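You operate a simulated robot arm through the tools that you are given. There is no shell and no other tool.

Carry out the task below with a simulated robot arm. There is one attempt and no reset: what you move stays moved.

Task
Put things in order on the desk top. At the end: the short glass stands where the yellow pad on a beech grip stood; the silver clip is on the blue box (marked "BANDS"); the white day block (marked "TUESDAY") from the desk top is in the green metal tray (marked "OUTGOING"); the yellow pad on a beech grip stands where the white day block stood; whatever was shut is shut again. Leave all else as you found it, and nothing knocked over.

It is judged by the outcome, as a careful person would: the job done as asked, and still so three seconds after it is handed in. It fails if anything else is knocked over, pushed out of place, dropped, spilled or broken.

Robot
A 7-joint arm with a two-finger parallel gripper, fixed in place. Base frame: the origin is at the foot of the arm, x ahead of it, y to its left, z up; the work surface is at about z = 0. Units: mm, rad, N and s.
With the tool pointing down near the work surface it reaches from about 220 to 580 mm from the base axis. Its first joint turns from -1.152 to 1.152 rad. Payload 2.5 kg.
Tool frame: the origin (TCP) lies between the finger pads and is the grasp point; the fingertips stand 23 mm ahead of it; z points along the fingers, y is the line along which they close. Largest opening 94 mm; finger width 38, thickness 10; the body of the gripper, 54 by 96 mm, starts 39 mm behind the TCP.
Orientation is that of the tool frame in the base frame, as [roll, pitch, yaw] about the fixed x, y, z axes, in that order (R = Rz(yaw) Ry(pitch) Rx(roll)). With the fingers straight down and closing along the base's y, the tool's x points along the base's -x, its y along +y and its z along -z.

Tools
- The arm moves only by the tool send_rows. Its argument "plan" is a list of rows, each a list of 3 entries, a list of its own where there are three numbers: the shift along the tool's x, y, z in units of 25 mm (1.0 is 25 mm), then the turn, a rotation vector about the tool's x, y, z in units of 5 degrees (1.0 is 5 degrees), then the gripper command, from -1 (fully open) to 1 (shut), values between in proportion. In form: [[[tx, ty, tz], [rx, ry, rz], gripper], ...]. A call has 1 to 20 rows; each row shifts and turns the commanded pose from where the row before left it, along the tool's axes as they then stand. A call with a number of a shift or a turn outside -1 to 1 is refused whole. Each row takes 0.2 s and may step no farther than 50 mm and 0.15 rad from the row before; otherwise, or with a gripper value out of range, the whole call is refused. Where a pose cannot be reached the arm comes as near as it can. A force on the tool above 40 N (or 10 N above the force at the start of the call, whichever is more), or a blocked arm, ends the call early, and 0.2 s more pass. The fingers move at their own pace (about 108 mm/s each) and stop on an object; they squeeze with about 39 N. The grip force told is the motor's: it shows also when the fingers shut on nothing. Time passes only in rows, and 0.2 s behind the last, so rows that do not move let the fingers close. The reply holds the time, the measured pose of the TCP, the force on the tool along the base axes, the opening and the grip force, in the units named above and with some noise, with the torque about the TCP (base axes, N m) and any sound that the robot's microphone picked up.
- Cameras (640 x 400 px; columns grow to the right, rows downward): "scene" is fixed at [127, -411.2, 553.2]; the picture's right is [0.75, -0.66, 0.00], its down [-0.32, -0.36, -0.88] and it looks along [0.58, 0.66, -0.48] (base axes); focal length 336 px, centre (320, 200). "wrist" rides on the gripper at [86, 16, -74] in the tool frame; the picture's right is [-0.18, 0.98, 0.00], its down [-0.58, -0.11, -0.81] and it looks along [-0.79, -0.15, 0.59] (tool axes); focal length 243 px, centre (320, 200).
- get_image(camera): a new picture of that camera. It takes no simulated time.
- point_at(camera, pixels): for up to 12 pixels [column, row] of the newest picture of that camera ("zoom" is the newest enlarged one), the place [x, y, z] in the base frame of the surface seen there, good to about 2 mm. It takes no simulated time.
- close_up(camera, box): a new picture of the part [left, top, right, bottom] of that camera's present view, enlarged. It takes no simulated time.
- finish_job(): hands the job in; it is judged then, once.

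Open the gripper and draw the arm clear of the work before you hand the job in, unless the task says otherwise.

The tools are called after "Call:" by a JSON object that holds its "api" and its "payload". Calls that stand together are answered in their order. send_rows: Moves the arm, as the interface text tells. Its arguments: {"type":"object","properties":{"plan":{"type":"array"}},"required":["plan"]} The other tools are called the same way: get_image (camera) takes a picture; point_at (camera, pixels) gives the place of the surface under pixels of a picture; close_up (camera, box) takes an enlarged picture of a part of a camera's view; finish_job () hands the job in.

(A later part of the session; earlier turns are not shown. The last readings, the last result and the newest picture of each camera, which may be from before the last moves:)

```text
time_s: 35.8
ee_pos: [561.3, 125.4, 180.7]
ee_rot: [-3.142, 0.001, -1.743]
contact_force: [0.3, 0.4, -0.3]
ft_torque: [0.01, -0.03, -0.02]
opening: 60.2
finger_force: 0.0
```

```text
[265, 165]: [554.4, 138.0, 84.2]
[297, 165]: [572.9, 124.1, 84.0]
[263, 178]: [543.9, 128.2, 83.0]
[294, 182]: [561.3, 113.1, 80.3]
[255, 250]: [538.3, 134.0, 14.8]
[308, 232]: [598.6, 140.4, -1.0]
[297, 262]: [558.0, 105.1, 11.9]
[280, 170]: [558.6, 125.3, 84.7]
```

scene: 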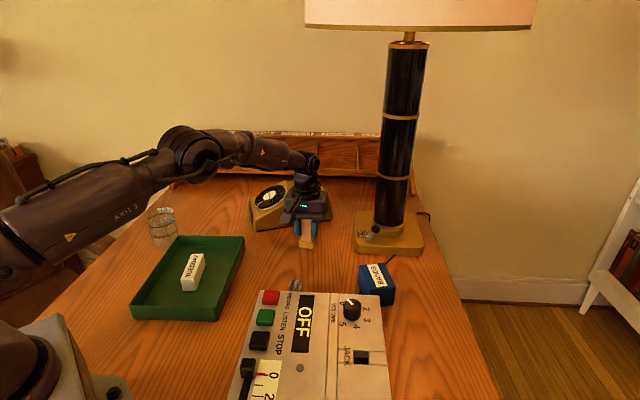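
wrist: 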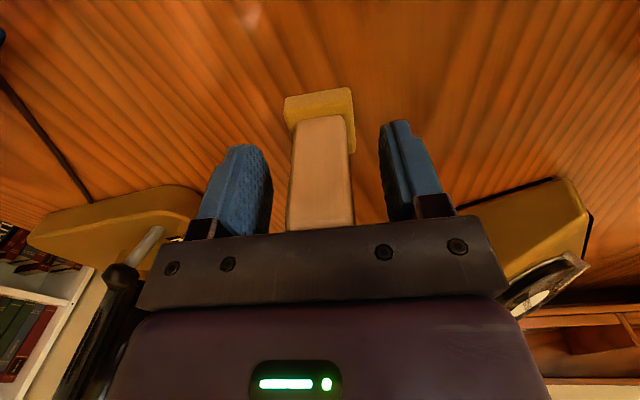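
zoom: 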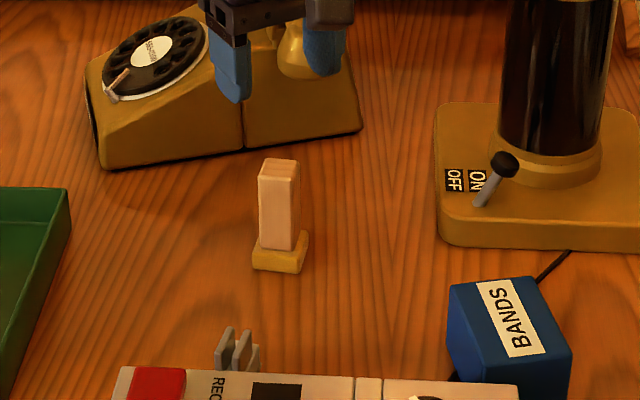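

The pad is within ~3 mm of the block's old centre. Now I travel to above the glass with the gripper fully open.

Call:
{"api": "send_rows", "payload": {"plan": [[[-0.81, 0.928, 0], [0, 0, 0], -0.28], [[-0.81, 0.928, 0], [0, 0, 0], -0.28], [[-0.81, 0.928, 0], [0, 0, 0], -0.28], [[-0.81, 0.928, 0], [0, 0, 0], -0.5], [[-0.81, 0.928, 0], [0, 0, 0], -0.8], [[-0.81, 0.928, 0], [0, 0, 0], -1], [[-0.81, 0.928, 0], [0, 0, 0], -1], [[-0.81, 0.928, 0], [0, 0, 0], -1], [[-0.81, 0.928, 0], [0, 0, 0], -1], [[-0.81, 0.928, 0], [0, 0, 0], -1], [[-0.81, 0.928, 0], [0, 0, 0], -1], [[-0.81, 0.928, 0], [0, 0, 0], -1], [[-0.81, 0.928, 0], [0, 0, 0], -1], [[0, 0, 0], [0, 0, 0], -1]]}}

Call:
{"api": "get_image", "payload": {"camera": "wrist"}}

Call:
{"api": "get_image", "payload": {"camera": "scene"}}

```text
time_s: 38.8
ee_pos: [313.7, 438.4, 178.4]
ee_rot: [-3.142, 0.0, -1.746]
contact_force: [-0.2, -0.1, -0.5]
ft_torque: [0.01, 0.03, 0.03]
opening: 94.4
finger_force: 0.0
```

```text
taken
```

wrist: 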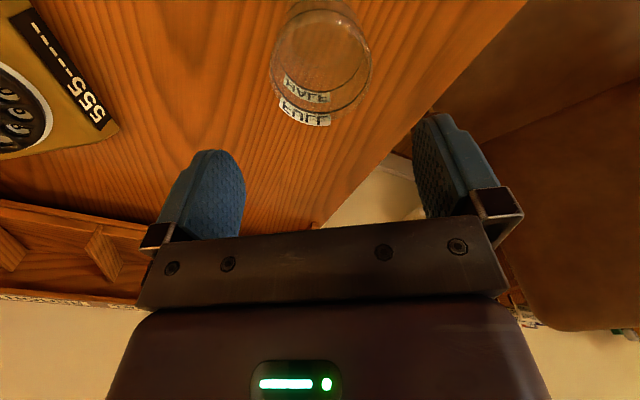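

```text
taken
```

scene: 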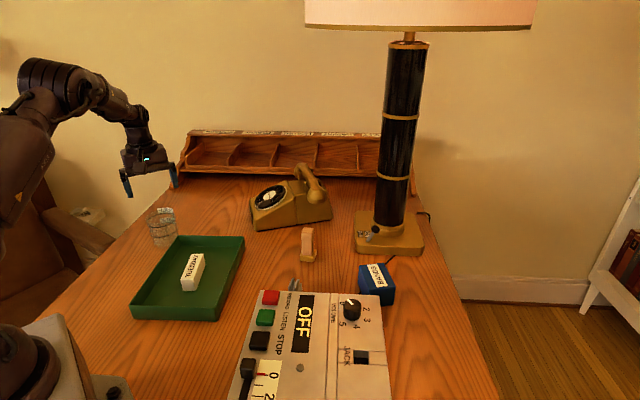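

The glass is seen from above at (320,60) in the wrist view. I zoom in to check it for water and to fit its rim.

Call:
{"api": "close_up", "payload": {"camera": "wrist", "box": [250, 0, 394, 140]}}

```text
2.86 times, centred on (322, 70) of wrist
```

zoom: 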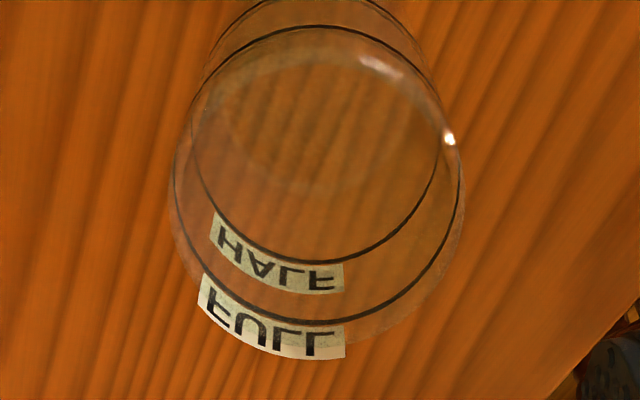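

I point at the ring pixels of both marks to fit the glass centre.

Call:
{"api": "point_at", "payload": {"camera": "zoom", "pixels": [[330, 322], [173, 190], [462, 190], [420, 275], [190, 110], [330, 26], [440, 150], [320, 262], [395, 235], [275, 345], [250, 255], [200, 215]]}}

```text
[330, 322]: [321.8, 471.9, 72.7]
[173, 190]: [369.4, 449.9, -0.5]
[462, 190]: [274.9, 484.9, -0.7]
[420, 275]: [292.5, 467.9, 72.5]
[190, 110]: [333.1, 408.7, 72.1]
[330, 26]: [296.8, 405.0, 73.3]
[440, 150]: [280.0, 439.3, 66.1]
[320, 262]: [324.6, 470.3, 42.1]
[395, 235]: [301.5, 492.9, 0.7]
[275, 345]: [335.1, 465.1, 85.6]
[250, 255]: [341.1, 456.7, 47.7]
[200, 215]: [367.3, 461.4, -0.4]
```

The fit gives the glass centre (310,437.5), r≈36. I shift about 3 mm toward −x and descend to z≈80 first to check.

Call:
{"api": "send_rows", "payload": {"plan": [[[0.04, 0.12, 0.5], [0, 0, 0], -1], [[0, 0, 0.7], [0, 0, 0], -1], [[0, 0, 0.7], [0, 0, 0], -1], [[0, 0, 0.7], [0, 0, 0], -1], [[0, 0, 0.6], [0, 0, 0], -1], [[0, 0, 0.5], [0, 0, 0], -1], [[0, 0, 0], [0, 0, 0], -1]]}}

Call:
{"api": "get_image", "payload": {"camera": "wrist"}}

Call:
{"api": "close_up", "payload": {"camera": "scene", "box": [100, 160, 240, 265]}}

```text
time_s: 40.4
ee_pos: [305.8, 437.0, 87.4]
ee_rot: [3.141, -0.001, -1.745]
contact_force: [0.2, 0.2, -0.3]
ft_torque: [0.03, 0.01, -0.02]
opening: 94.0
finger_force: 0.0
```

```text
taken
```

wrist: 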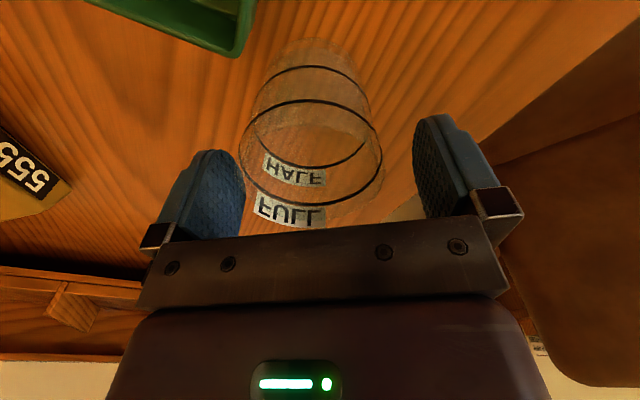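

```text
3.81 times, centred on (170, 212) of scene
```

zoom: 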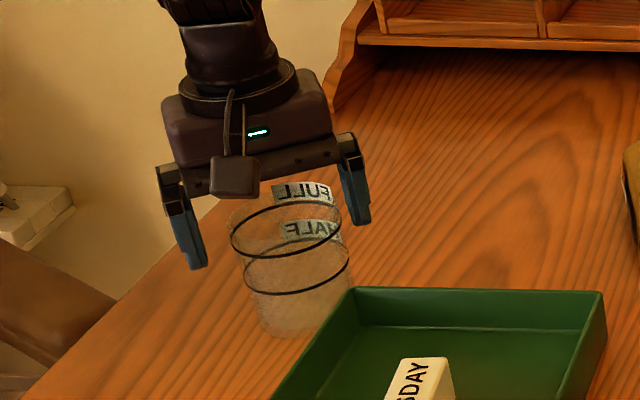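

The glass is slightly left of centre (ring centre at column 313 vs 320), so the TCP is ~4 mm off in −x. I correct and descend to z≈63.

Call:
{"api": "send_rows", "payload": {"plan": [[[0, -0.16, 0], [0, 0, 0], -1], [[0, 0, 0.33], [0, 0, 0], -1], [[0, 0, 0.33], [0, 0, 0], -1], [[0, 0, 0.32], [0, 0, 0], -1], [[0, 0, 0], [0, 0, 0], -1]]}}

Call:
{"api": "get_image", "payload": {"camera": "wrist"}}

Call:
{"api": "close_up", "payload": {"camera": "scene", "box": [100, 160, 240, 265]}}

```text
time_s: 41.6
ee_pos: [310.0, 436.3, 63.0]
ee_rot: [3.141, 0.001, -1.747]
contact_force: [0.1, 0.2, 0.8]
ft_torque: [0.01, 0.01, -0.01]
opening: 94.0
finger_force: 0.0
```

```text
taken
```

wrist: 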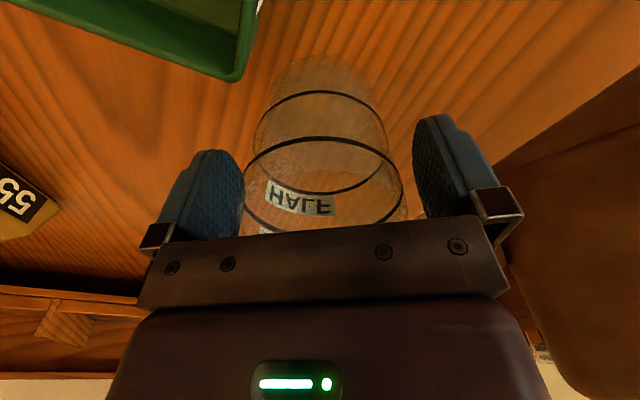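

```text
3.81 times, centred on (170, 212) of scene
```

zoom: 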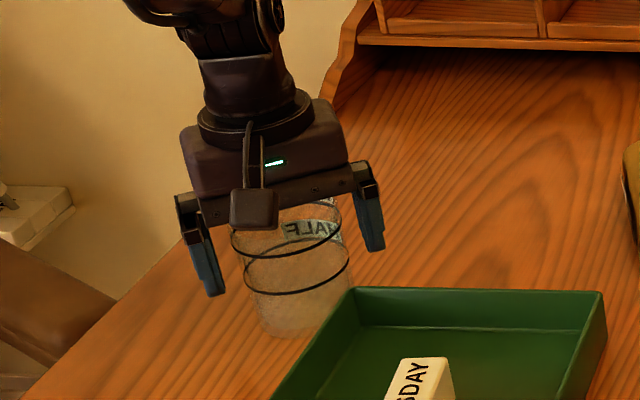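

The glass is centred (ring spans columns 242–403). I close gradually onto it.

Call:
{"api": "send_rows", "payload": {"plan": [[[0, 0, 0], [0, 0, 0], -0.7], [[0, 0, 0], [0, 0, 0], -0.58], [[0, 0, 0], [0, 0, 0], -0.52], [[0, 0, 0], [0, 0, 0], -0.46], [[0, 0, 0], [0, 0, 0], -0.4], [[0, 0, 0], [0, 0, 0], -0.4]]}}

```text
time_s: 43.0
ee_pos: [311.5, 434.8, 63.1]
ee_rot: [3.141, 0.001, -1.746]
contact_force: [-0.5, 0.4, -0.2]
ft_torque: [0.04, 0.0, 0.02]
opening: 69.8
finger_force: 39.0
```

Gripped at 69.8 mm with 39 N. I lift a little, slowly, and check the weight.

Call:
{"api": "send_rows", "payload": {"plan": [[[0, 0, -0.1], [0, 0, 0], -0.2], [[0, 0, -0.2], [0, 0, 0], -0.2], [[0, 0, -0.3], [0, 0, 0], -0.2], [[0, 0, -0.2], [0, 0, 0], -0.2], [[0, 0, -0.1], [0, 0, 0], -0.2], [[0, 0, 0], [0, 0, 0], -0.2]]}}

Call:
{"api": "get_image", "payload": {"camera": "wrist"}}

Call:
{"api": "close_up", "payload": {"camera": "scene", "box": [100, 160, 240, 265]}}

```text
time_s: 44.4
ee_pos: [310.2, 434.9, 86.5]
ee_rot: [3.141, 0.001, -1.746]
contact_force: [0.1, -0.1, -1.7]
ft_torque: [-0.03, 0.0, 0.0]
opening: 69.7
finger_force: 38.6
```

```text
taken
```

wrist: 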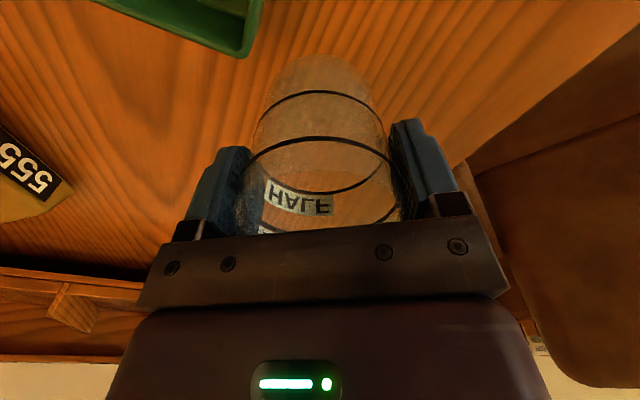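

```text
3.81 times, centred on (170, 212) of scene
```

zoom: 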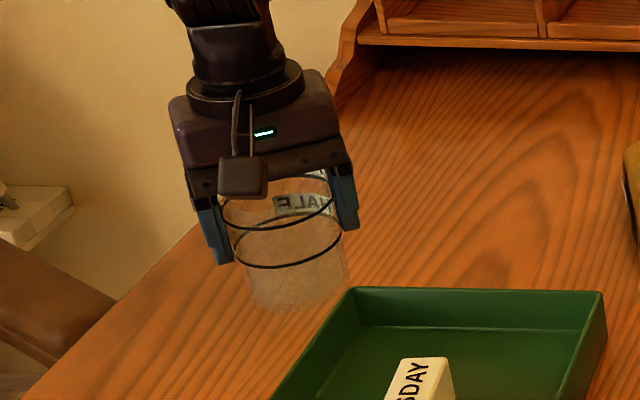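

Glass is lifted level; weight ≈1.7 N, so it is empty. I raise it to z≈165 and yaw to 100°.

Call:
{"api": "send_rows", "payload": {"plan": [[[0, 0, -0.4], [0, 0, 0], -0.2], [[0, 0, -0.7], [0, 0, 0], -0.2], [[0, 0, -0.8], [0, 0, 0], -0.2], [[0, 0, -0.8], [0, 0, 0], -0.2], [[0, 0, -0.5], [0, 0, 0], -0.2], [[0, 0, 0], [0, 0, -1], -0.2], [[0, 0, 0], [0, 0, -1], -0.2], [[0, 0, 0], [0, 0, -1], -0.2], [[0, 0, 0], [0, 0, -1], -0.2], [[0, 0, 0], [0, 0, 0], -0.2]]}}

```text
time_s: 46.6
ee_pos: [311.2, 435.3, 166.6]
ee_rot: [3.141, -0.001, -1.395]
contact_force: [-0.1, -0.4, -2.2]
ft_torque: [0.0, 0.0, -0.01]
opening: 70.2
finger_force: 38.7
```

Orientation is reached. Now I carry the glass over the tray toward (281.5,41.7) at z≈166.

Call:
{"api": "send_rows", "payload": {"plan": [[[0.45, 0.115, 0], [0, 0, 0], -0.2], [[0.85, 0.215, 0], [0, 0, 0], -0.2], [[0.85, 0.215, 0], [0, 0, 0], -0.2], [[0.85, 0.215, 0], [0, 0, 0], -0.2], [[0.85, 0.215, 0], [0, 0, 0], -0.2], [[0.85, 0.215, 0], [0, 0, 0], -0.2], [[0.85, 0.215, 0], [0, 0, 0], -0.2], [[0.85, 0.215, 0], [0, 0, 0], -0.2], [[0.85, 0.215, 0], [0, 0, 0], -0.2], [[0.85, 0.215, 0], [0, 0, 0], -0.2], [[0.85, 0.215, 0], [0, 0, 0], -0.2], [[0.85, 0.215, 0], [0, 0, 0], -0.2], [[0, 0, 0], [0, 0, 0], -0.2]]}}

Call:
{"api": "get_image", "payload": {"camera": "scene"}}

```text
time_s: 49.4
ee_pos: [293.3, 183.3, 167.0]
ee_rot: [3.142, 0.001, -1.396]
contact_force: [-0.1, -0.6, -3.2]
ft_torque: [-0.01, -0.01, 0.0]
opening: 70.1
finger_force: 38.6
```

```text
taken
```

scene: 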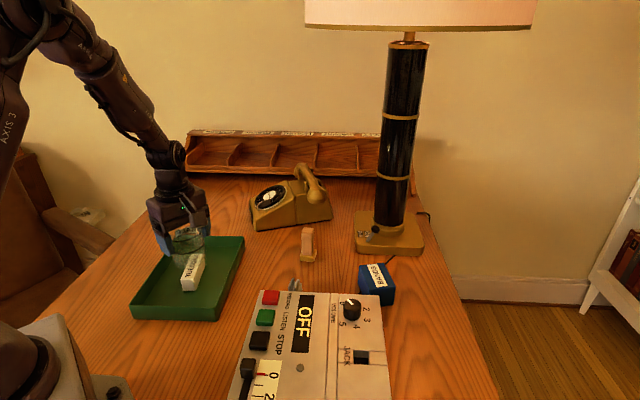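

Still level and held. I continue the remaining (−12, −142) mm.

Call:
{"api": "send_rows", "payload": {"plan": [[[0.8, 0.21, 0], [0, 0, 0], -0.2], [[0.8, 0.21, 0], [0, 0, 0], -0.2], [[0.8, 0.21, 0], [0, 0, 0], -0.2], [[0.8, 0.21, 0], [0, 0, 0], -0.2], [[0.8, 0.21, 0], [0, 0, 0], -0.2], [[0.8, 0.21, 0], [0, 0, 0], -0.2], [[0.7, 0.19, 0], [0, 0, 0], -0.2], [[0, 0, 0], [0, 0, 0], -0.2], [[0, 0, 0], [0, 0, 0], -0.2]]}}

Call:
{"api": "get_image", "payload": {"camera": "scene"}}

Call:
{"api": "get_image", "payload": {"camera": "wrist"}}

```text
time_s: 51.4
ee_pos: [279.6, 43.3, 166.0]
ee_rot: [3.138, -0.001, -1.396]
contact_force: [-0.2, 0.7, -2.4]
ft_torque: [-0.01, -0.01, 0.0]
opening: 70.1
finger_force: 39.2
```

```text
taken
```

scene: 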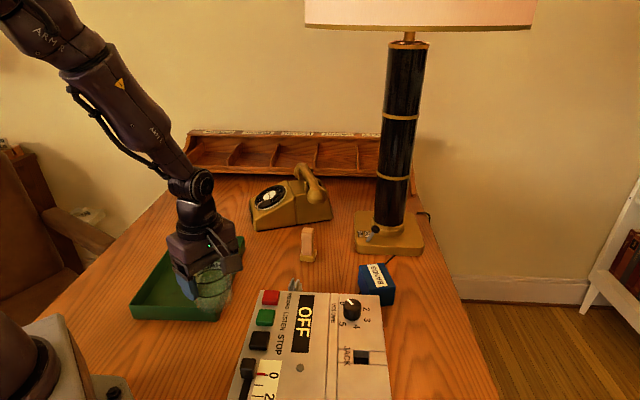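

```text
taken
```

wrist: 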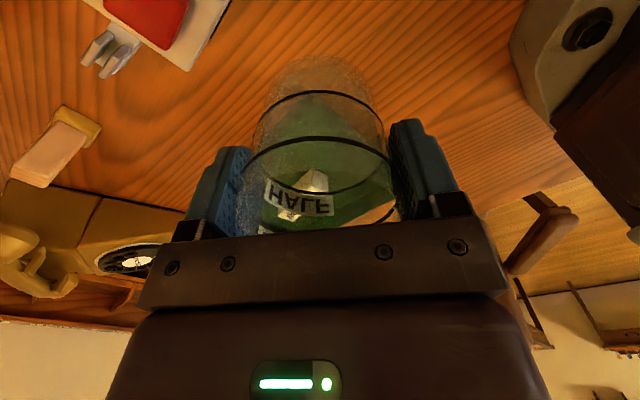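

Held over the spot at (279.6,43.3). I correct 2 mm and lower to about 4 mm above the desk.

Call:
{"api": "send_rows", "payload": {"plan": [[[0.07, -0.07, 0.4], [0, 0, 0], -0.2], [[0, 0, 0.7], [0, 0, 0], -0.2], [[0, 0, 0.8], [0, 0, 0], -0.2], [[0, 0, 0.8], [0, 0, 0], -0.2], [[0, 0, 0.7], [0, 0, 0], -0.2], [[0, 0, 0.4], [0, 0, 0], -0.2], [[0, 0, 0.16], [0, 0, 0], -0.2], [[0, 0, 0], [0, 0, 0], -0.2]]}}

Call:
{"api": "close_up", "payload": {"camera": "scene", "box": [130, 220, 310, 355]}}

```text
time_s: 53.2
ee_pos: [280.9, 42.0, 67.7]
ee_rot: [-3.14, 0.0, -1.396]
contact_force: [0.4, 0.2, -1.6]
ft_torque: [0.0, 0.0, 0.0]
opening: 69.9
finger_force: 39.0
```

```text
2.96 times, centred on (220, 288) of scene
```

zoom: 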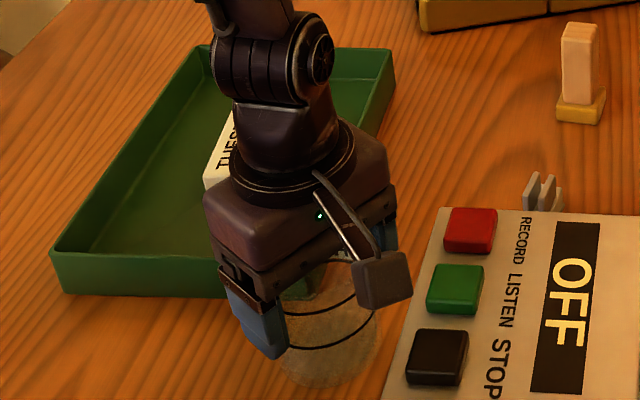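

Clear all round at z=67.7 with the glass still hanging. I creep down in ~1 mm steps.

Call:
{"api": "send_rows", "payload": {"plan": [[[0, 0, 0.05], [0, 0, 0], -0.2], [[0, 0, 0.05], [0, 0, 0], -0.2], [[0, 0, 0.04], [0, 0, 0], -0.2], [[0, 0, 0], [0, 0, 0], -0.2]]}}

```text
time_s: 54.2
ee_pos: [282.1, 41.9, 64.1]
ee_rot: [-3.141, 0.0, -1.396]
contact_force: [-0.8, 0.1, 0.6]
ft_torque: [0.03, -0.01, 0.01]
opening: 69.8
finger_force: 39.2
```

Force turned from −1.6 to +0.6 N: touching down. A tiny 0.4 mm more, then read.

Call:
{"api": "send_rows", "payload": {"plan": [[[0, 0, 0.015], [0, 0, 0], -0.2], [[0, 0, 0], [0, 0, 0], -0.2]]}}

```text
time_s: 54.8
ee_pos: [282.3, 42.6, 63.7]
ee_rot: [-3.141, 0.002, -1.396]
contact_force: [-4.2, 1.1, 12.8]
ft_torque: [0.36, 0.21, 0.09]
opening: 70.2
finger_force: 39.0
```

The glass is firmly down (12.8 N). I ease up 0.3 mm and then open in small steps to ~84 mm.

Call:
{"api": "send_rows", "payload": {"plan": [[[0, 0, -0.012], [0, 0, 0], -0.2], [[0, 0, 0], [0, 0, 0], -0.45], [[0, 0, 0], [0, 0, 0], -0.5], [[0, 0, 0], [0, 0, 0], -0.55], [[0, 0, 0], [0, 0, 0], -0.65], [[0, 0, 0], [0, 0, 0], -0.8], [[0, 0, 0], [0, 0, 0], -0.85], [[0, 0, 0], [0, 0, 0], -0.85]]}}

Call:
{"api": "get_image", "payload": {"camera": "wrist"}}

Call:
{"api": "close_up", "payload": {"camera": "scene", "box": [130, 220, 310, 355]}}

```text
time_s: 56.6
ee_pos: [284.1, 40.2, 64.3]
ee_rot: [-3.141, -0.002, -1.395]
contact_force: [-0.2, -0.3, -0.3]
ft_torque: [0.01, -0.03, 0.02]
opening: 87.0
finger_force: 0.1
```

```text
taken
```

wrist: 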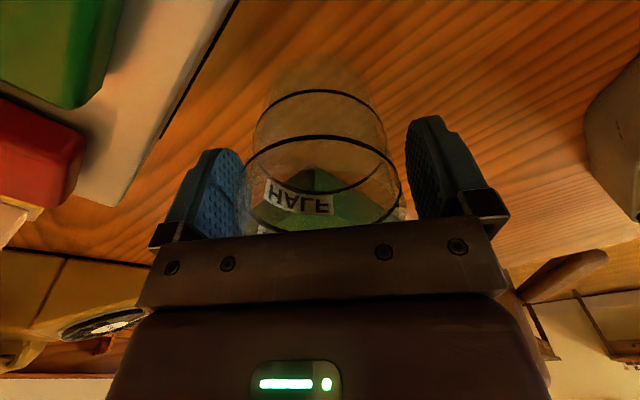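

```text
2.96 times, centred on (220, 288) of scene
```

zoom: 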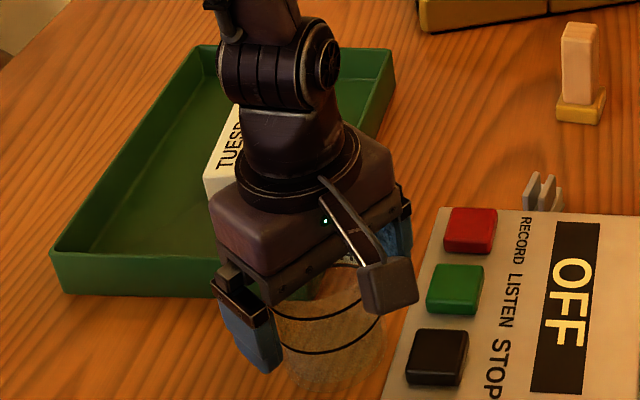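

The glass stands free with gaps to both fingers. I rise straight up to z≈190.

Call:
{"api": "send_rows", "payload": {"plan": [[[0, 0, -0.3], [0, 0, 0], -0.85], [[0, 0, -0.6], [0, 0, 0], -0.85], [[0, 0, -0.8], [0, 0, 0], -0.85], [[0, 0, -0.8], [0, 0, 0], -0.85], [[0, 0, -0.8], [0, 0, 0], -0.85], [[0, 0, -0.8], [0, 0, 0], -0.85], [[0, 0, -0.9], [0, 0, 0], -0.85], [[0, 0, 0], [0, 0, 0], -0.28]]}}

Call:
{"api": "get_image", "payload": {"camera": "scene"}}

Call:
{"api": "get_image", "payload": {"camera": "wrist"}}

```text
time_s: 58.4
ee_pos: [282.6, 43.4, 188.5]
ee_rot: [-3.141, 0.0, -1.398]
contact_force: [0.3, -0.1, -0.2]
ft_torque: [0.01, -0.04, -0.01]
opening: 60.3
finger_force: 0.1
```

```text
taken
```

scene: 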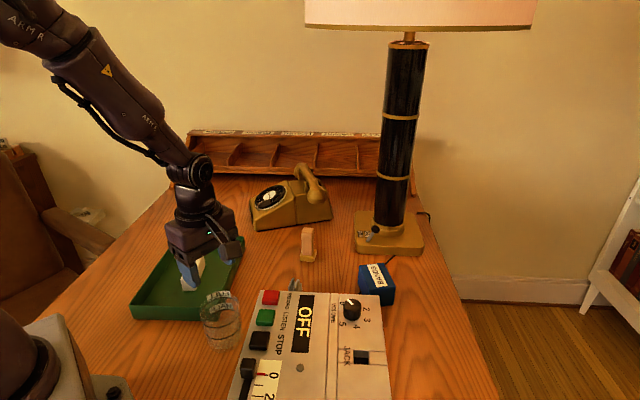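

```text
taken
```

wrist: 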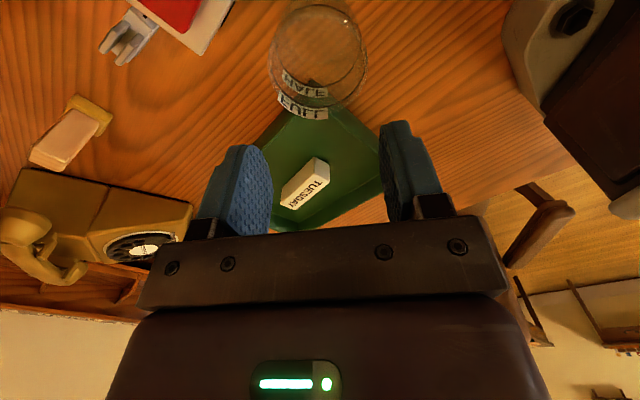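

The glass now stands at the pad's old place. Next the clip: I rotate the tool back to yaw ≈28°.

Call:
{"api": "send_rows", "payload": {"plan": [[[0, 0, 0], [0, 0, 1], -0.28], [[0, 0, 0], [0, 0, 1], -0.28], [[0, 0, 0], [0, 0, 1], -0.28], [[0, 0, 0], [0, 0, 1], -0.28], [[0, 0, 0], [0, 0, 1], -0.28], [[0, 0, 0], [0, 0, 1], -0.28], [[0, 0, 0], [0, 0, 1], -0.28], [[0, 0, 0], [0, 0, 1], -0.28], [[0, 0, 0], [0, 0, 1], -0.28], [[0, 0, 0], [0, 0, 1], -0.28], [[0, 0, 0], [0, 0, 1], -0.28], [[0, 0, 0], [0, 0, 1], -0.28], [[0, 0, 0], [0, 0, 1], -0.28], [[0, 0, 0], [0, 0, 1], -0.28], [[0, 0, 0], [0, 0, 0.4], -0.28], [[0, 0, 0], [0, 0, 0], -0.28]]}}

Call:
{"api": "close_up", "payload": {"camera": "scene", "box": [120, 230, 320, 370]}}

```text
time_s: 61.8
ee_pos: [282.7, 40.2, 188.0]
ee_rot: [3.141, 0.0, -2.654]
contact_force: [-0.4, -0.2, 1.2]
ft_torque: [0.02, 0.03, -0.02]
opening: 59.9
finger_force: 0.0
```

```text
2.86 times, centred on (220, 300) of scene
```

zoom: 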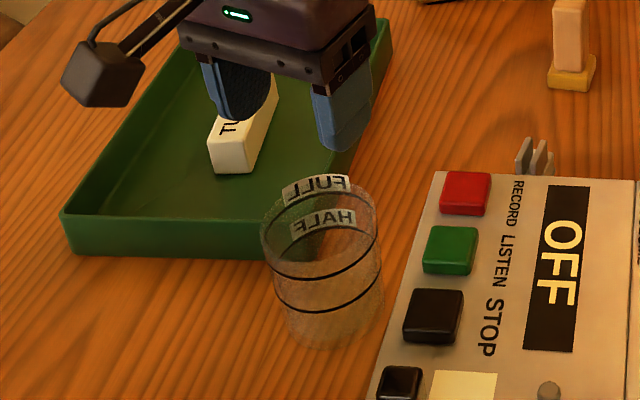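

Yaw is 27.9°. I move over the clip at about (452,44).

Call:
{"api": "send_rows", "payload": {"plan": [[[-0.865, -0.433, 0], [0, 0, 0], -0.28], [[-0.865, -0.433, 0], [0, 0, 0], -0.28], [[-0.865, -0.433, 0], [0, 0, 0], -0.28], [[-0.865, -0.433, 0], [0, 0, 0], -0.28], [[-0.865, -0.433, 0], [0, 0, 0], -0.28], [[-0.865, -0.433, 0.4], [0, 0, 0], -0.28], [[-0.865, -0.433, 0.6], [0, 0, 0], -0.28], [[0, 0, 0.6], [0, 0, 0], -0.28], [[0, 0, 0], [0, 0, 0], -0.28]]}}

Call:
{"api": "get_image", "payload": {"camera": "wrist"}}

Call:
{"api": "close_up", "payload": {"camera": "wrist", "box": [260, 0, 388, 110]}}

```text
time_s: 63.8
ee_pos: [451.0, 45.4, 147.4]
ee_rot: [-3.141, -0.001, -2.654]
contact_force: [1.3, -0.5, 0.6]
ft_torque: [0.02, 0.01, -0.02]
opening: 60.6
finger_force: 0.0
```

```text
taken
```

wrist: 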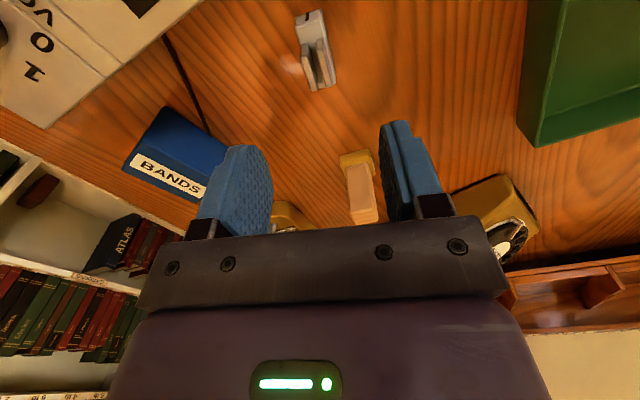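

```text
3.64 times, centred on (324, 55) of wrist
```

zoom: 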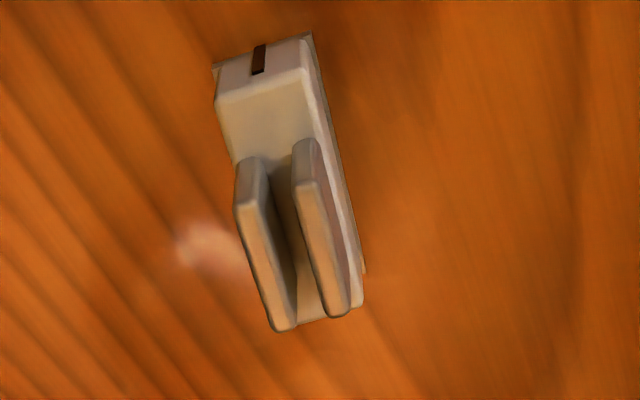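

The clip is well seen now. I measure corners of its body and lever tops.

Call:
{"api": "point_at", "payload": {"camera": "zoom", "pixels": [[220, 100], [302, 68], [215, 68], [313, 36], [242, 208], [280, 325], [305, 190], [338, 312], [360, 300], [363, 268], [270, 110], [232, 150]]}}

```text
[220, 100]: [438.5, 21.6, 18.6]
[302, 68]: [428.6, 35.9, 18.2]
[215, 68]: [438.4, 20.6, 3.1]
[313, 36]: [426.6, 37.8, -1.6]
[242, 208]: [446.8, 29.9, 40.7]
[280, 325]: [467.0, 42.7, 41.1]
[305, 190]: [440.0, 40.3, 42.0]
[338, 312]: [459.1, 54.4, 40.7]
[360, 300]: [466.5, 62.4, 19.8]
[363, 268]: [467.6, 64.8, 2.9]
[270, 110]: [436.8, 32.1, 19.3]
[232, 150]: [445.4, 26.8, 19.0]
```

Clip: centre ≈(452.5,42), axis ≈34°, ~48×20 mm. At the current yaw the wrist camera would come down over the recorder's red button, so I'll grip the clip end-to-end with the camera on the +y side instead. First I test whether the arm reaches over the box: yaw to −32° and hover at (582,−68,110).

Call:
{"api": "send_rows", "payload": {"plan": [[[0, 0, 0], [0, 0, 1], -0.28], [[0, 0, 0], [0, 0, 1], -0.28], [[0, 0, 0], [0, 0, 1], -0.28], [[0, 0, 0], [0, 0, 1], -0.28], [[0, 0, 0], [0, 0, 1], -0.28], [[0, 0, 0], [0, 0, 1], -0.28], [[0, 0, 0], [0, 0, 1], -0.28], [[0, 0, 0], [0, 0, 1], -0.28], [[0, 0, 0], [0, 0, 1], -0.28], [[0, 0, 0], [0, 0, 1], -0.28], [[0, 0, 0], [0, 0, 1], -0.28], [[0, 0, 0], [0, 0, 1], -0.28], [[0, 0, 0], [0, 0, 0], -0.28]]}}

Call:
{"api": "send_rows", "payload": {"plan": [[[-0.98, -0.153, 0.1], [0, 0, 0], -0.28], [[-0.98, -0.153, 0.1], [0, 0, 0], -0.28], [[-0.98, -0.153, 0.1], [0, 0, 0], -0.28], [[-0.98, -0.153, 0.2], [0, 0, 0], -0.28], [[-0.98, -0.153, 0.3], [0, 0, 0], -0.28], [[-0.98, -0.153, 0.3], [0, 0, 0], -0.28], [[-0.98, -0.153, 0.3], [0, 0, 0], -0.28], [[0, 0, 0], [0, 0, 0], -0.28]]}}

Call:
{"api": "get_image", "payload": {"camera": "wrist"}}

Call:
{"api": "get_image", "payload": {"camera": "scene"}}

```text
time_s: 66.6
ee_pos: [452.1, 44.7, 148.3]
ee_rot: [3.141, 0.001, 2.582]
contact_force: [-0.8, -0.1, 1.1]
ft_torque: [0.01, -0.02, -0.04]
opening: 60.1
finger_force: 0.1
```

```text
time_s: 68.4
ee_pos: [582.6, -68.3, 115.1]
ee_rot: [3.142, 0.0, 2.583]
contact_force: [0.5, -0.8, 0.4]
ft_torque: [0.01, 0.0, 0.03]
opening: 60.4
finger_force: 0.1
```

```text
taken
```

wrist: 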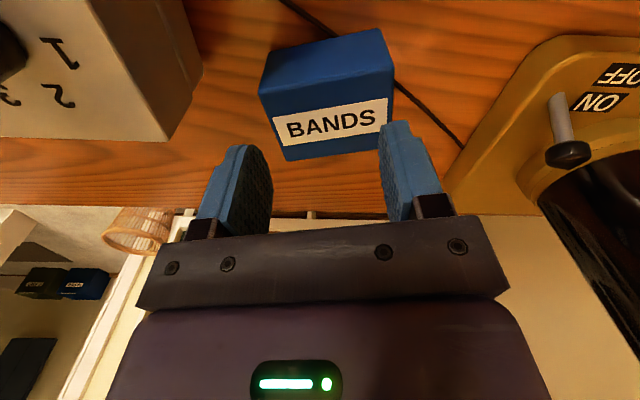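

```text
taken
```

scene: 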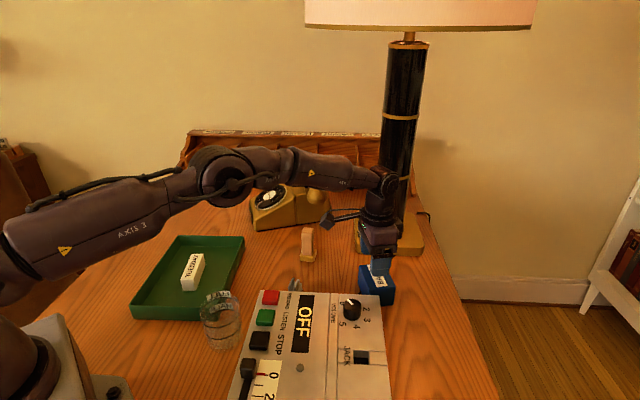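

The arm reaches (582.6,−68.3,115) fine. The box is seen at (327,95); I measure its top corners from here.

Call:
{"api": "close_up", "payload": {"camera": "wrist", "box": [240, 10, 416, 170]}}

Call:
{"api": "point_at", "payload": {"camera": "wrist", "pixels": [[262, 94], [390, 72], [286, 158], [380, 147], [270, 110], [388, 90], [330, 125], [378, 32], [268, 52]]}}

```text
2.50 times, centred on (328, 90) of wrist
```

zoom: 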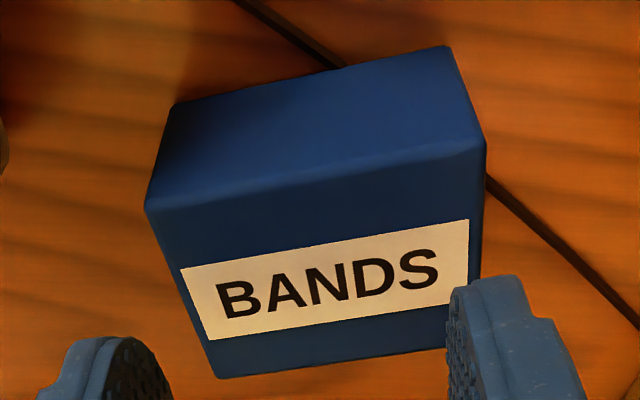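

```text
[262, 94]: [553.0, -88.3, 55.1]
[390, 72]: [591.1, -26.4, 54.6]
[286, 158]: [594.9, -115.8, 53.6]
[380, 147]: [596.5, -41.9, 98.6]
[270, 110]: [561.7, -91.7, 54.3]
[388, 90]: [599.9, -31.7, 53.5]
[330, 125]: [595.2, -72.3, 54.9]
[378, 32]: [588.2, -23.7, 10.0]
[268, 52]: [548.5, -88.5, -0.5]
```

Box top: centre ≈(592.5,−71.5), 73×50, z≈55. Now I go back over the clip with yaw −55.5° (closing along the clip's length), opening to 75 mm.

Call:
{"api": "send_rows", "payload": {"plan": [[[0, 0, -0.6], [0, 0, 0], -0.28], [[0.964, 0.14, -0.2], [0, 0, 0], -0.28], [[0.964, 0.14, -0.2], [0, 0, 0], -0.28], [[0.964, 0.14, -0.2], [0, 0, 0], -0.28], [[0.964, 0.14, 0], [0, 0, 0], -0.28], [[0.964, 0.14, 0], [0, 0, 0], -0.4], [[0.964, 0.14, 0], [0, 0, 0], -0.6], [[0.964, 0.14, 0], [0, 0, 0], -0.6], [[0, 0, 0], [0, 0, 1], -0.6], [[0, 0, 0], [0, 0, 1], -0.6], [[0, 0, 0], [0, 0, 1], -0.6], [[0, 0, 0], [0, 0, 1], -0.6], [[0, 0, 0], [0, 0, 0.7], -0.6], [[0, 0, 0], [0, 0, 0], -0.6]]}}

Call:
{"api": "get_image", "payload": {"camera": "wrist"}}

Call:
{"api": "close_up", "payload": {"camera": "wrist", "box": [256, 0, 384, 100]}}

```text
time_s: 71.4
ee_pos: [454.6, 42.1, 144.3]
ee_rot: [3.141, 0.0, 2.169]
contact_force: [1.0, 0.0, 0.4]
ft_torque: [0.03, 0.03, 0.0]
opening: 75.1
finger_force: 0.0
```

```text
taken
```

wrist: 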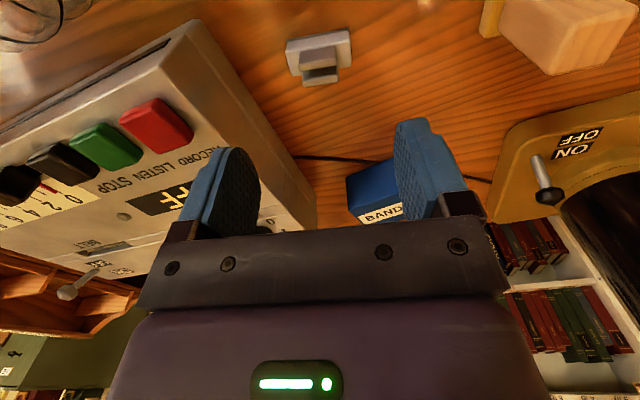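

```text
4.00 times, centred on (320, 50) of wrist
```

zoom: 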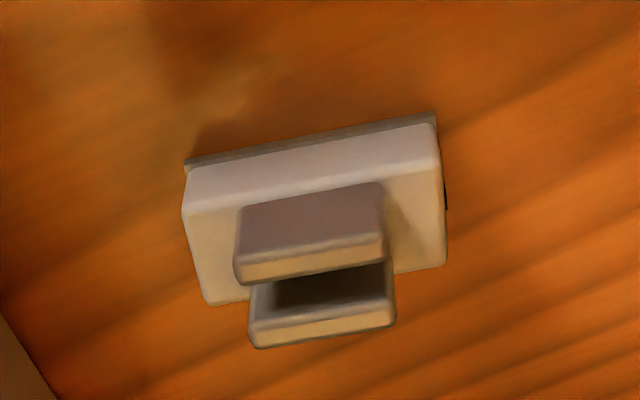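

I measure the clip's body corners in this view for the final alignment.

Call:
{"api": "point_at", "payload": {"camera": "zoom", "pixels": [[188, 210], [437, 168], [208, 298], [442, 262], [190, 170], [432, 118], [240, 270], [385, 245], [255, 335], [392, 318], [188, 240], [446, 215]]}}

```text
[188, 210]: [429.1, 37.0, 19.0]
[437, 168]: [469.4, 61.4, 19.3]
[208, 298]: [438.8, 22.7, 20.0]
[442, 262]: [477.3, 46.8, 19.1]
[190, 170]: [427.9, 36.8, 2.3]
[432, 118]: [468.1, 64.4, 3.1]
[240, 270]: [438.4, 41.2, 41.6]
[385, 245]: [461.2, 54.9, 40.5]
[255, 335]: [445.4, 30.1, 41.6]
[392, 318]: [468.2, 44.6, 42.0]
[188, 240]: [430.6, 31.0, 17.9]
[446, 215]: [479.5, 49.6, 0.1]
```

Clip centre ≈(453.5,42), axis ≈32.5°; the TCP is right above. I trim the yaw and descend to z≈32.

Call:
{"api": "send_rows", "payload": {"plan": [[[0, 0, 0.75], [0, 0, 0.3], -0.6], [[0, 0, 0.75], [0, 0, 0], -0.6], [[0, 0, 0.75], [0, 0, 0], -0.6], [[0, 0, 0.75], [0, 0, 0], -0.6], [[0, 0, 0.75], [0, 0, 0], -0.6], [[0, 0, 0.75], [0, 0, 0], -0.6], [[0, 0, 0], [0, 0, 0], -0.6]]}}

Call:
{"api": "get_image", "payload": {"camera": "wrist"}}

Call:
{"api": "close_up", "payload": {"camera": "scene", "box": [220, 220, 380, 330]}}

```text
time_s: 73.0
ee_pos: [451.8, 40.7, 31.4]
ee_rot: [-3.14, 0.002, 2.146]
contact_force: [-0.7, -0.4, -0.2]
ft_torque: [-0.02, 0.01, 0.02]
opening: 75.0
finger_force: 0.0
```

```text
taken
```

wrist: 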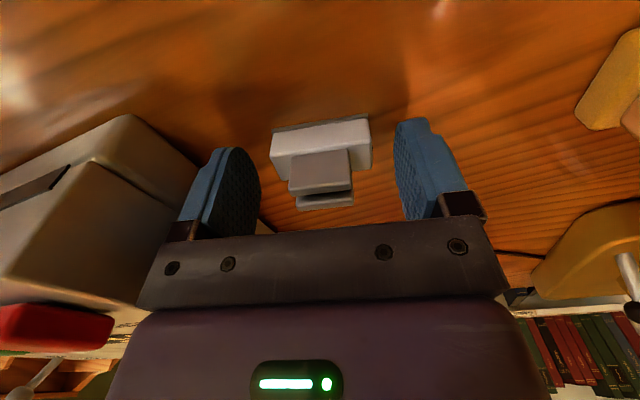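

```text
3.64 times, centred on (300, 275) of scene
```

zoom: 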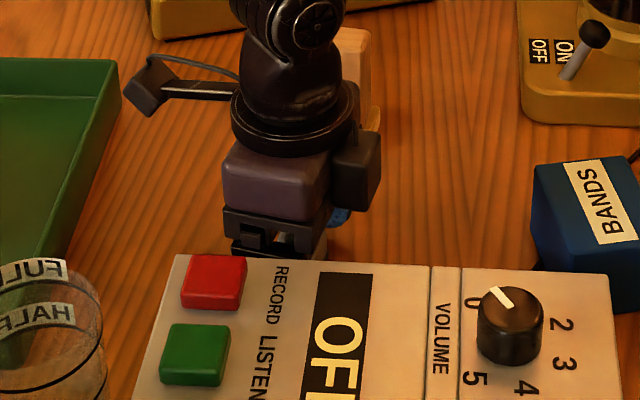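

The clip lies centred between the fingers (columns 272–372). I go down 5 mm and close.

Call:
{"api": "send_rows", "payload": {"plan": [[[0, 0, 0.19], [0, 0, 0], -0.6], [[0, 0, 0], [0, 0, 0], -0.3], [[0, 0, 0], [0, 0, 0], -0.15], [[0, 0, 0], [0, 0, 0], 0], [[0, 0, 0], [0, 0, 0], 0.3], [[0, 0, 0], [0, 0, 0], 0.3]]}}

Call:
{"api": "get_image", "payload": {"camera": "wrist"}}

```text
time_s: 74.4
ee_pos: [452.6, 40.4, 28.6]
ee_rot: [3.141, 0.0, 2.147]
contact_force: [-0.5, 0.2, -0.2]
ft_torque: [-0.02, 0.01, -0.03]
opening: 48.8
finger_force: 38.4
```

```text
taken
```

wrist: 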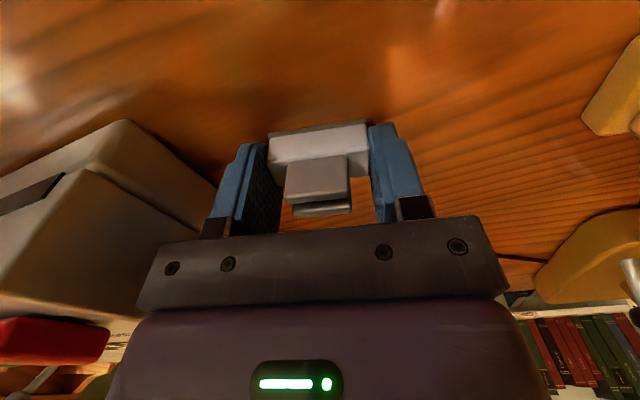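

The clip is gripped end-to-end (48.8 mm). I lift it and check.

Call:
{"api": "send_rows", "payload": {"plan": [[[0, 0, -0.2], [0, 0, 0], 0.3], [[0, 0, -0.4], [0, 0, 0], 0.3], [[0, 0, -0.7], [0, 0, 0], 0.3], [[0, 0, -0.9], [0, 0, 0], 0.3], [[0, 0, -0.9], [0, 0, 0], 0.3], [[0, 0, -0.9], [0, 0, 0], 0.3], [[0, 0, -0.9], [0, 0, 0], 0.3], [[0, 0, 0], [0, 0, 0], 0.3]]}}

Call:
{"api": "get_image", "payload": {"camera": "wrist"}}

Call:
{"api": "get_image", "payload": {"camera": "scene"}}

```text
time_s: 76.2
ee_pos: [454.0, 41.2, 149.2]
ee_rot: [-3.141, 0.001, 2.145]
contact_force: [-0.5, -0.2, -1.5]
ft_torque: [-0.02, -0.01, 0.0]
opening: 48.7
finger_force: 38.9
```

```text
taken
```

wrist: 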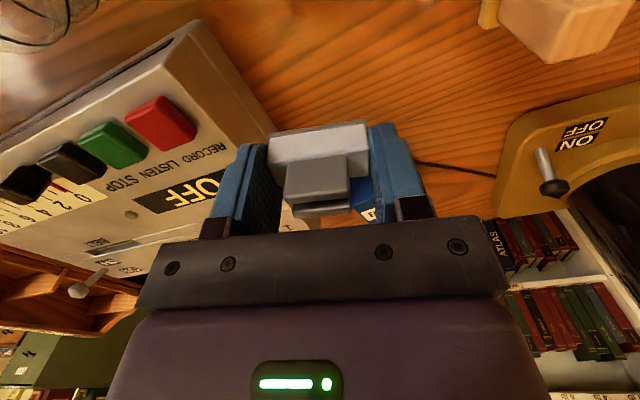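

```text
taken
```

scene: 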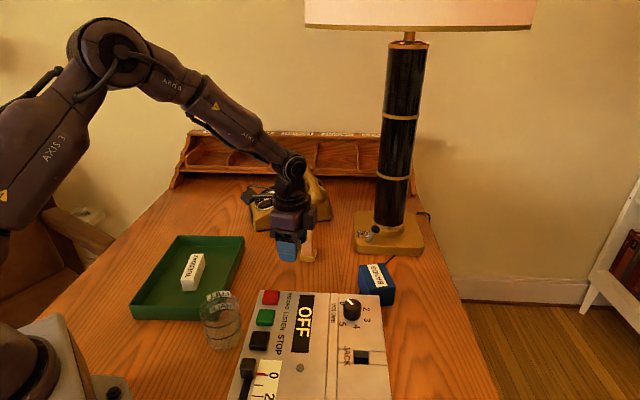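

Held well (≈1.5 N weight). I rotate to yaw −32° and carry it above the box at about (587,−68).

Call:
{"api": "send_rows", "payload": {"plan": [[[0, 0, 0], [0, 0, -1], 0.3], [[0, 0, 0], [0, 0, -1], 0.3], [[0, 0, 0], [0, 0, -1], 0.3], [[0, 0, 0], [0, 0, -1], 0.3], [[0, 0, 0], [0, 0, -1], 0.3], [[0, 0, 0], [0, 0, -0.1], 0.3], [[-0.975, -0.126, 0], [0, 0, 0], 0.3], [[-0.975, -0.126, 0], [0, 0, 0], 0.3], [[-0.975, -0.126, 0], [0, 0, 0], 0.3], [[-0.975, -0.126, 0], [0, 0, 0], 0.3], [[-0.975, -0.126, 0.2], [0, 0, 0], 0.3], [[-0.975, -0.126, 0.3], [0, 0, 0], 0.3], [[-0.975, -0.126, 0.3], [0, 0, 0], 0.3], [[0, 0, 0], [0, 0, 0], 0.3], [[0, 0, 0], [0, 0, 0], 0.3]]}}

Call:
{"api": "get_image", "payload": {"camera": "wrist"}}

Call:
{"api": "close_up", "payload": {"camera": "scene", "box": [300, 180, 460, 310]}}

```text
time_s: 79.4
ee_pos: [586.9, -67.0, 126.1]
ee_rot: [3.14, -0.001, 2.59]
contact_force: [-0.2, 0.2, -0.3]
ft_torque: [-0.02, -0.01, 0.03]
opening: 48.6
finger_force: 39.2
```

```text
taken
```

wrist: 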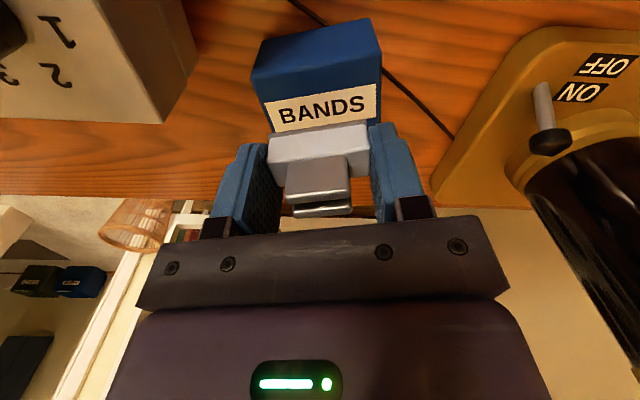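

```text
3.08 times, centred on (380, 245) of scene
```

zoom: 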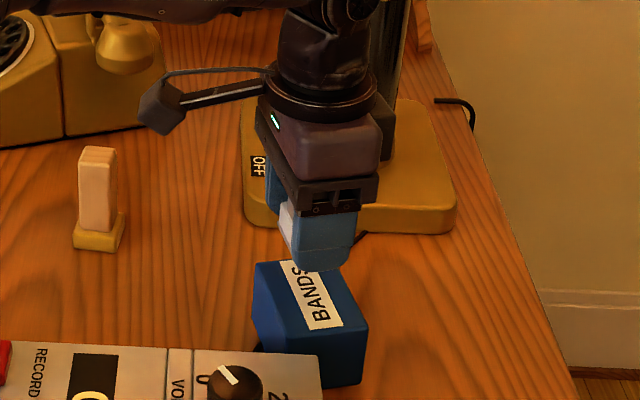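

Aligned with the box (offset ≈7 mm toward the near side). I lower to ~4 mm above the box top.

Call:
{"api": "send_rows", "payload": {"plan": [[[0, 0, 0.5], [0, 0, 0], 0.3], [[0, 0, 0.5], [0, 0, 0], 0.3], [[0, 0, 0.4], [0, 0, 0], 0.3], [[0, 0, 0.1], [0, 0, 0], 0.3], [[0, 0, 0], [0, 0, 0], 0.3]]}}

Call:
{"api": "get_image", "payload": {"camera": "wrist"}}

Call:
{"api": "close_up", "payload": {"camera": "scene", "box": [320, 210, 440, 310]}}

```text
time_s: 80.6
ee_pos: [586.3, -65.7, 92.1]
ee_rot: [-3.141, 0.001, 2.592]
contact_force: [-0.7, 0.4, -0.9]
ft_torque: [0.02, 0.0, -0.01]
opening: 48.7
finger_force: 39.0
```

```text
taken
```

wrist: 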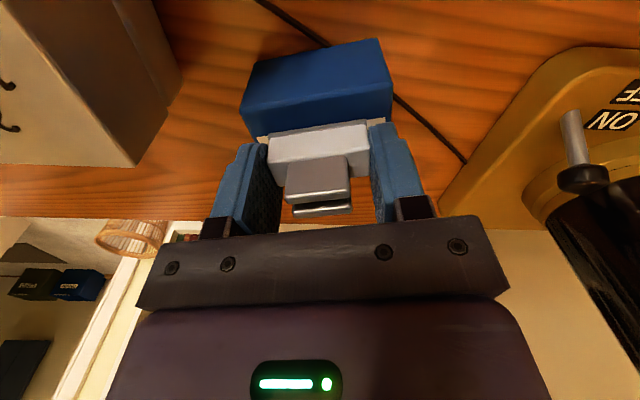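

```text
4.00 times, centred on (380, 260) of scene
```

zoom: 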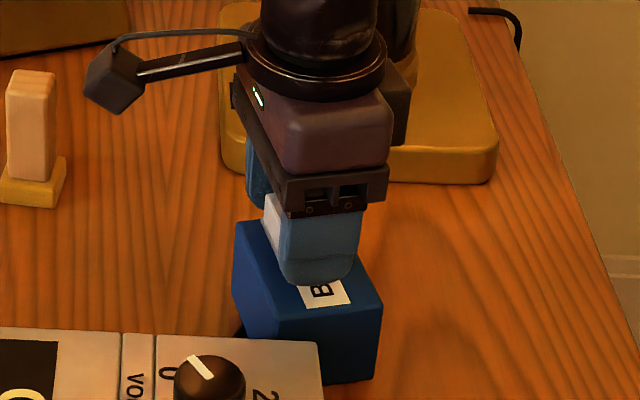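

At z=92 with the clip about 9 mm above the box. I lower 7 mm, then creep in ~1 mm steps watching force.

Call:
{"api": "send_rows", "payload": {"plan": [[[0, 0, 0.14], [0, 0, 0], 0.3], [[0, 0, 0.1], [0, 0, 0], 0.3], [[0, 0, 0], [0, 0, 0], 0.3]]}}

Call:
{"api": "send_rows", "payload": {"plan": [[[0, 0, 0.04], [0, 0, 0], 0.3], [[0, 0, 0], [0, 0, 0], 0.3]]}}

```text
time_s: 81.4
ee_pos: [587.5, -65.7, 84.2]
ee_rot: [-3.141, -0.001, 2.593]
contact_force: [0.7, 0.1, -0.8]
ft_torque: [-0.03, 0.02, -0.01]
opening: 48.8
finger_force: 39.1
```

```text
time_s: 82.0
ee_pos: [586.9, -65.8, 84.3]
ee_rot: [-3.141, 0.0, 2.591]
contact_force: [-0.4, 0.4, -0.9]
ft_torque: [-0.02, 0.02, 0.02]
opening: 48.8
finger_force: 38.7
```

Still −0.9 N (hanging) at z≈84. I continue creeping, 1 mm per call.

Call:
{"api": "send_rows", "payload": {"plan": [[[0, 0, 0.04], [0, 0, 0], 0.3], [[0, 0, 0], [0, 0, 0], 0.3]]}}

```text
time_s: 82.6
ee_pos: [586.4, -66.4, 82.9]
ee_rot: [-3.141, 0.0, 2.591]
contact_force: [0.2, -0.1, 0.4]
ft_torque: [0.02, 0.0, 0.03]
opening: 48.6
finger_force: 38.8
```

Force moved to +0.4 N — nearly touching. Another 0.5 mm.

Call:
{"api": "send_rows", "payload": {"plan": [[[0, 0, 0.02], [0, 0, 0], 0.3], [[0, 0, 0], [0, 0, 0], 0.3]]}}

Call:
{"api": "get_image", "payload": {"camera": "wrist"}}

Call:
{"api": "close_up", "payload": {"camera": "scene", "box": [320, 210, 440, 310]}}

```text
time_s: 83.2
ee_pos: [587.4, -66.0, 82.1]
ee_rot: [-3.141, -0.001, 2.592]
contact_force: [0.5, 0.8, -0.6]
ft_torque: [0.02, 0.01, 0.0]
opening: 48.4
finger_force: 38.7
```

```text
taken
```

wrist: 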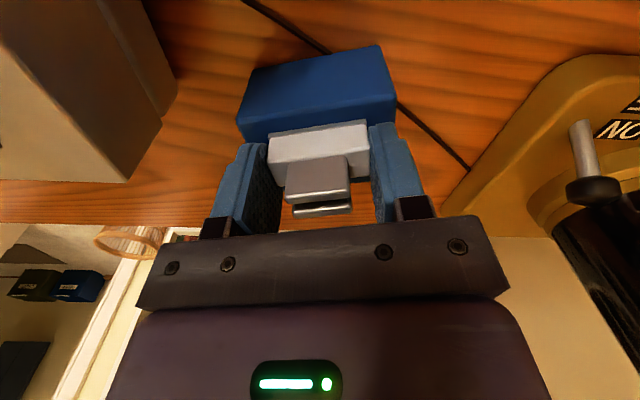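

```text
4.00 times, centred on (380, 260) of scene
```

zoom: 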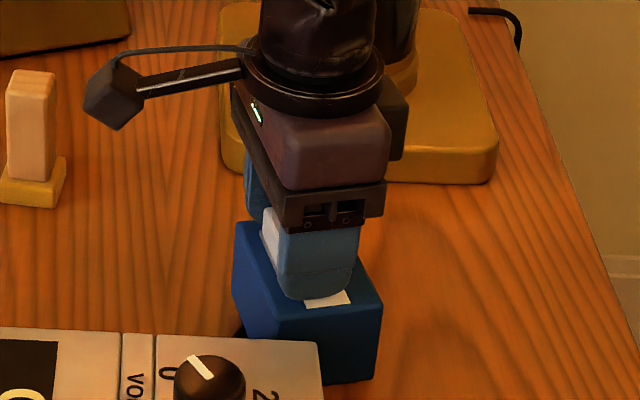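

Not loaded yet (−0.6 N). Another 0.7 mm.

Call:
{"api": "send_rows", "payload": {"plan": [[[0, 0, 0.03], [0, 0, 0], 0.3], [[0, 0, 0], [0, 0, 0], 0.3]]}}

```text
time_s: 83.8
ee_pos: [587.2, -66.4, 82.8]
ee_rot: [3.141, 0.002, 2.592]
contact_force: [-1.1, -0.1, 3.9]
ft_torque: [-0.06, 0.06, 0.02]
opening: 48.6
finger_force: 38.9
```

Contact at 3.9 N: the clip rests on the box. I open gently to ~65 mm.

Call:
{"api": "send_rows", "payload": {"plan": [[[0, 0, 0], [0, 0, 0], -0.05], [[0, 0, 0], [0, 0, 0], -0.12], [[0, 0, 0], [0, 0, 0], -0.25], [[0, 0, 0], [0, 0, 0], -0.4], [[0, 0, 0], [0, 0, 0], -0.4]]}}

Call:
{"api": "get_image", "payload": {"camera": "wrist"}}

Call:
{"api": "close_up", "payload": {"camera": "scene", "box": [320, 210, 440, 310]}}

```text
time_s: 85.0
ee_pos: [587.3, -66.2, 82.0]
ee_rot: [-3.141, -0.001, 2.593]
contact_force: [-0.2, -0.2, -0.3]
ft_torque: [0.0, 0.0, -0.02]
opening: 65.7
finger_force: 0.0
```

```text
taken
```

wrist: 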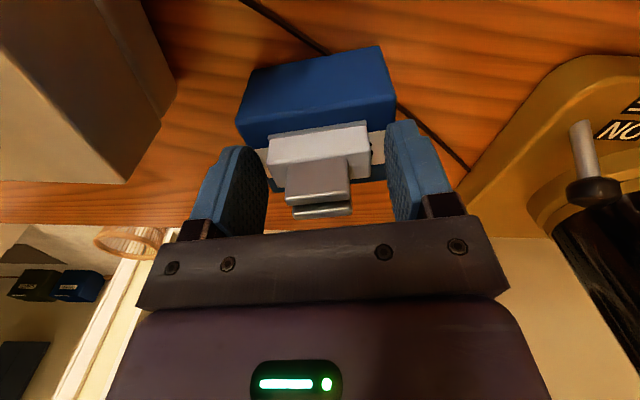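

```text
4.00 times, centred on (380, 260) of scene
```

zoom: 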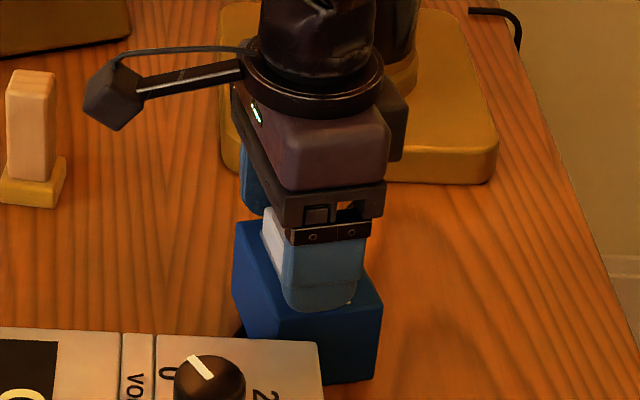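

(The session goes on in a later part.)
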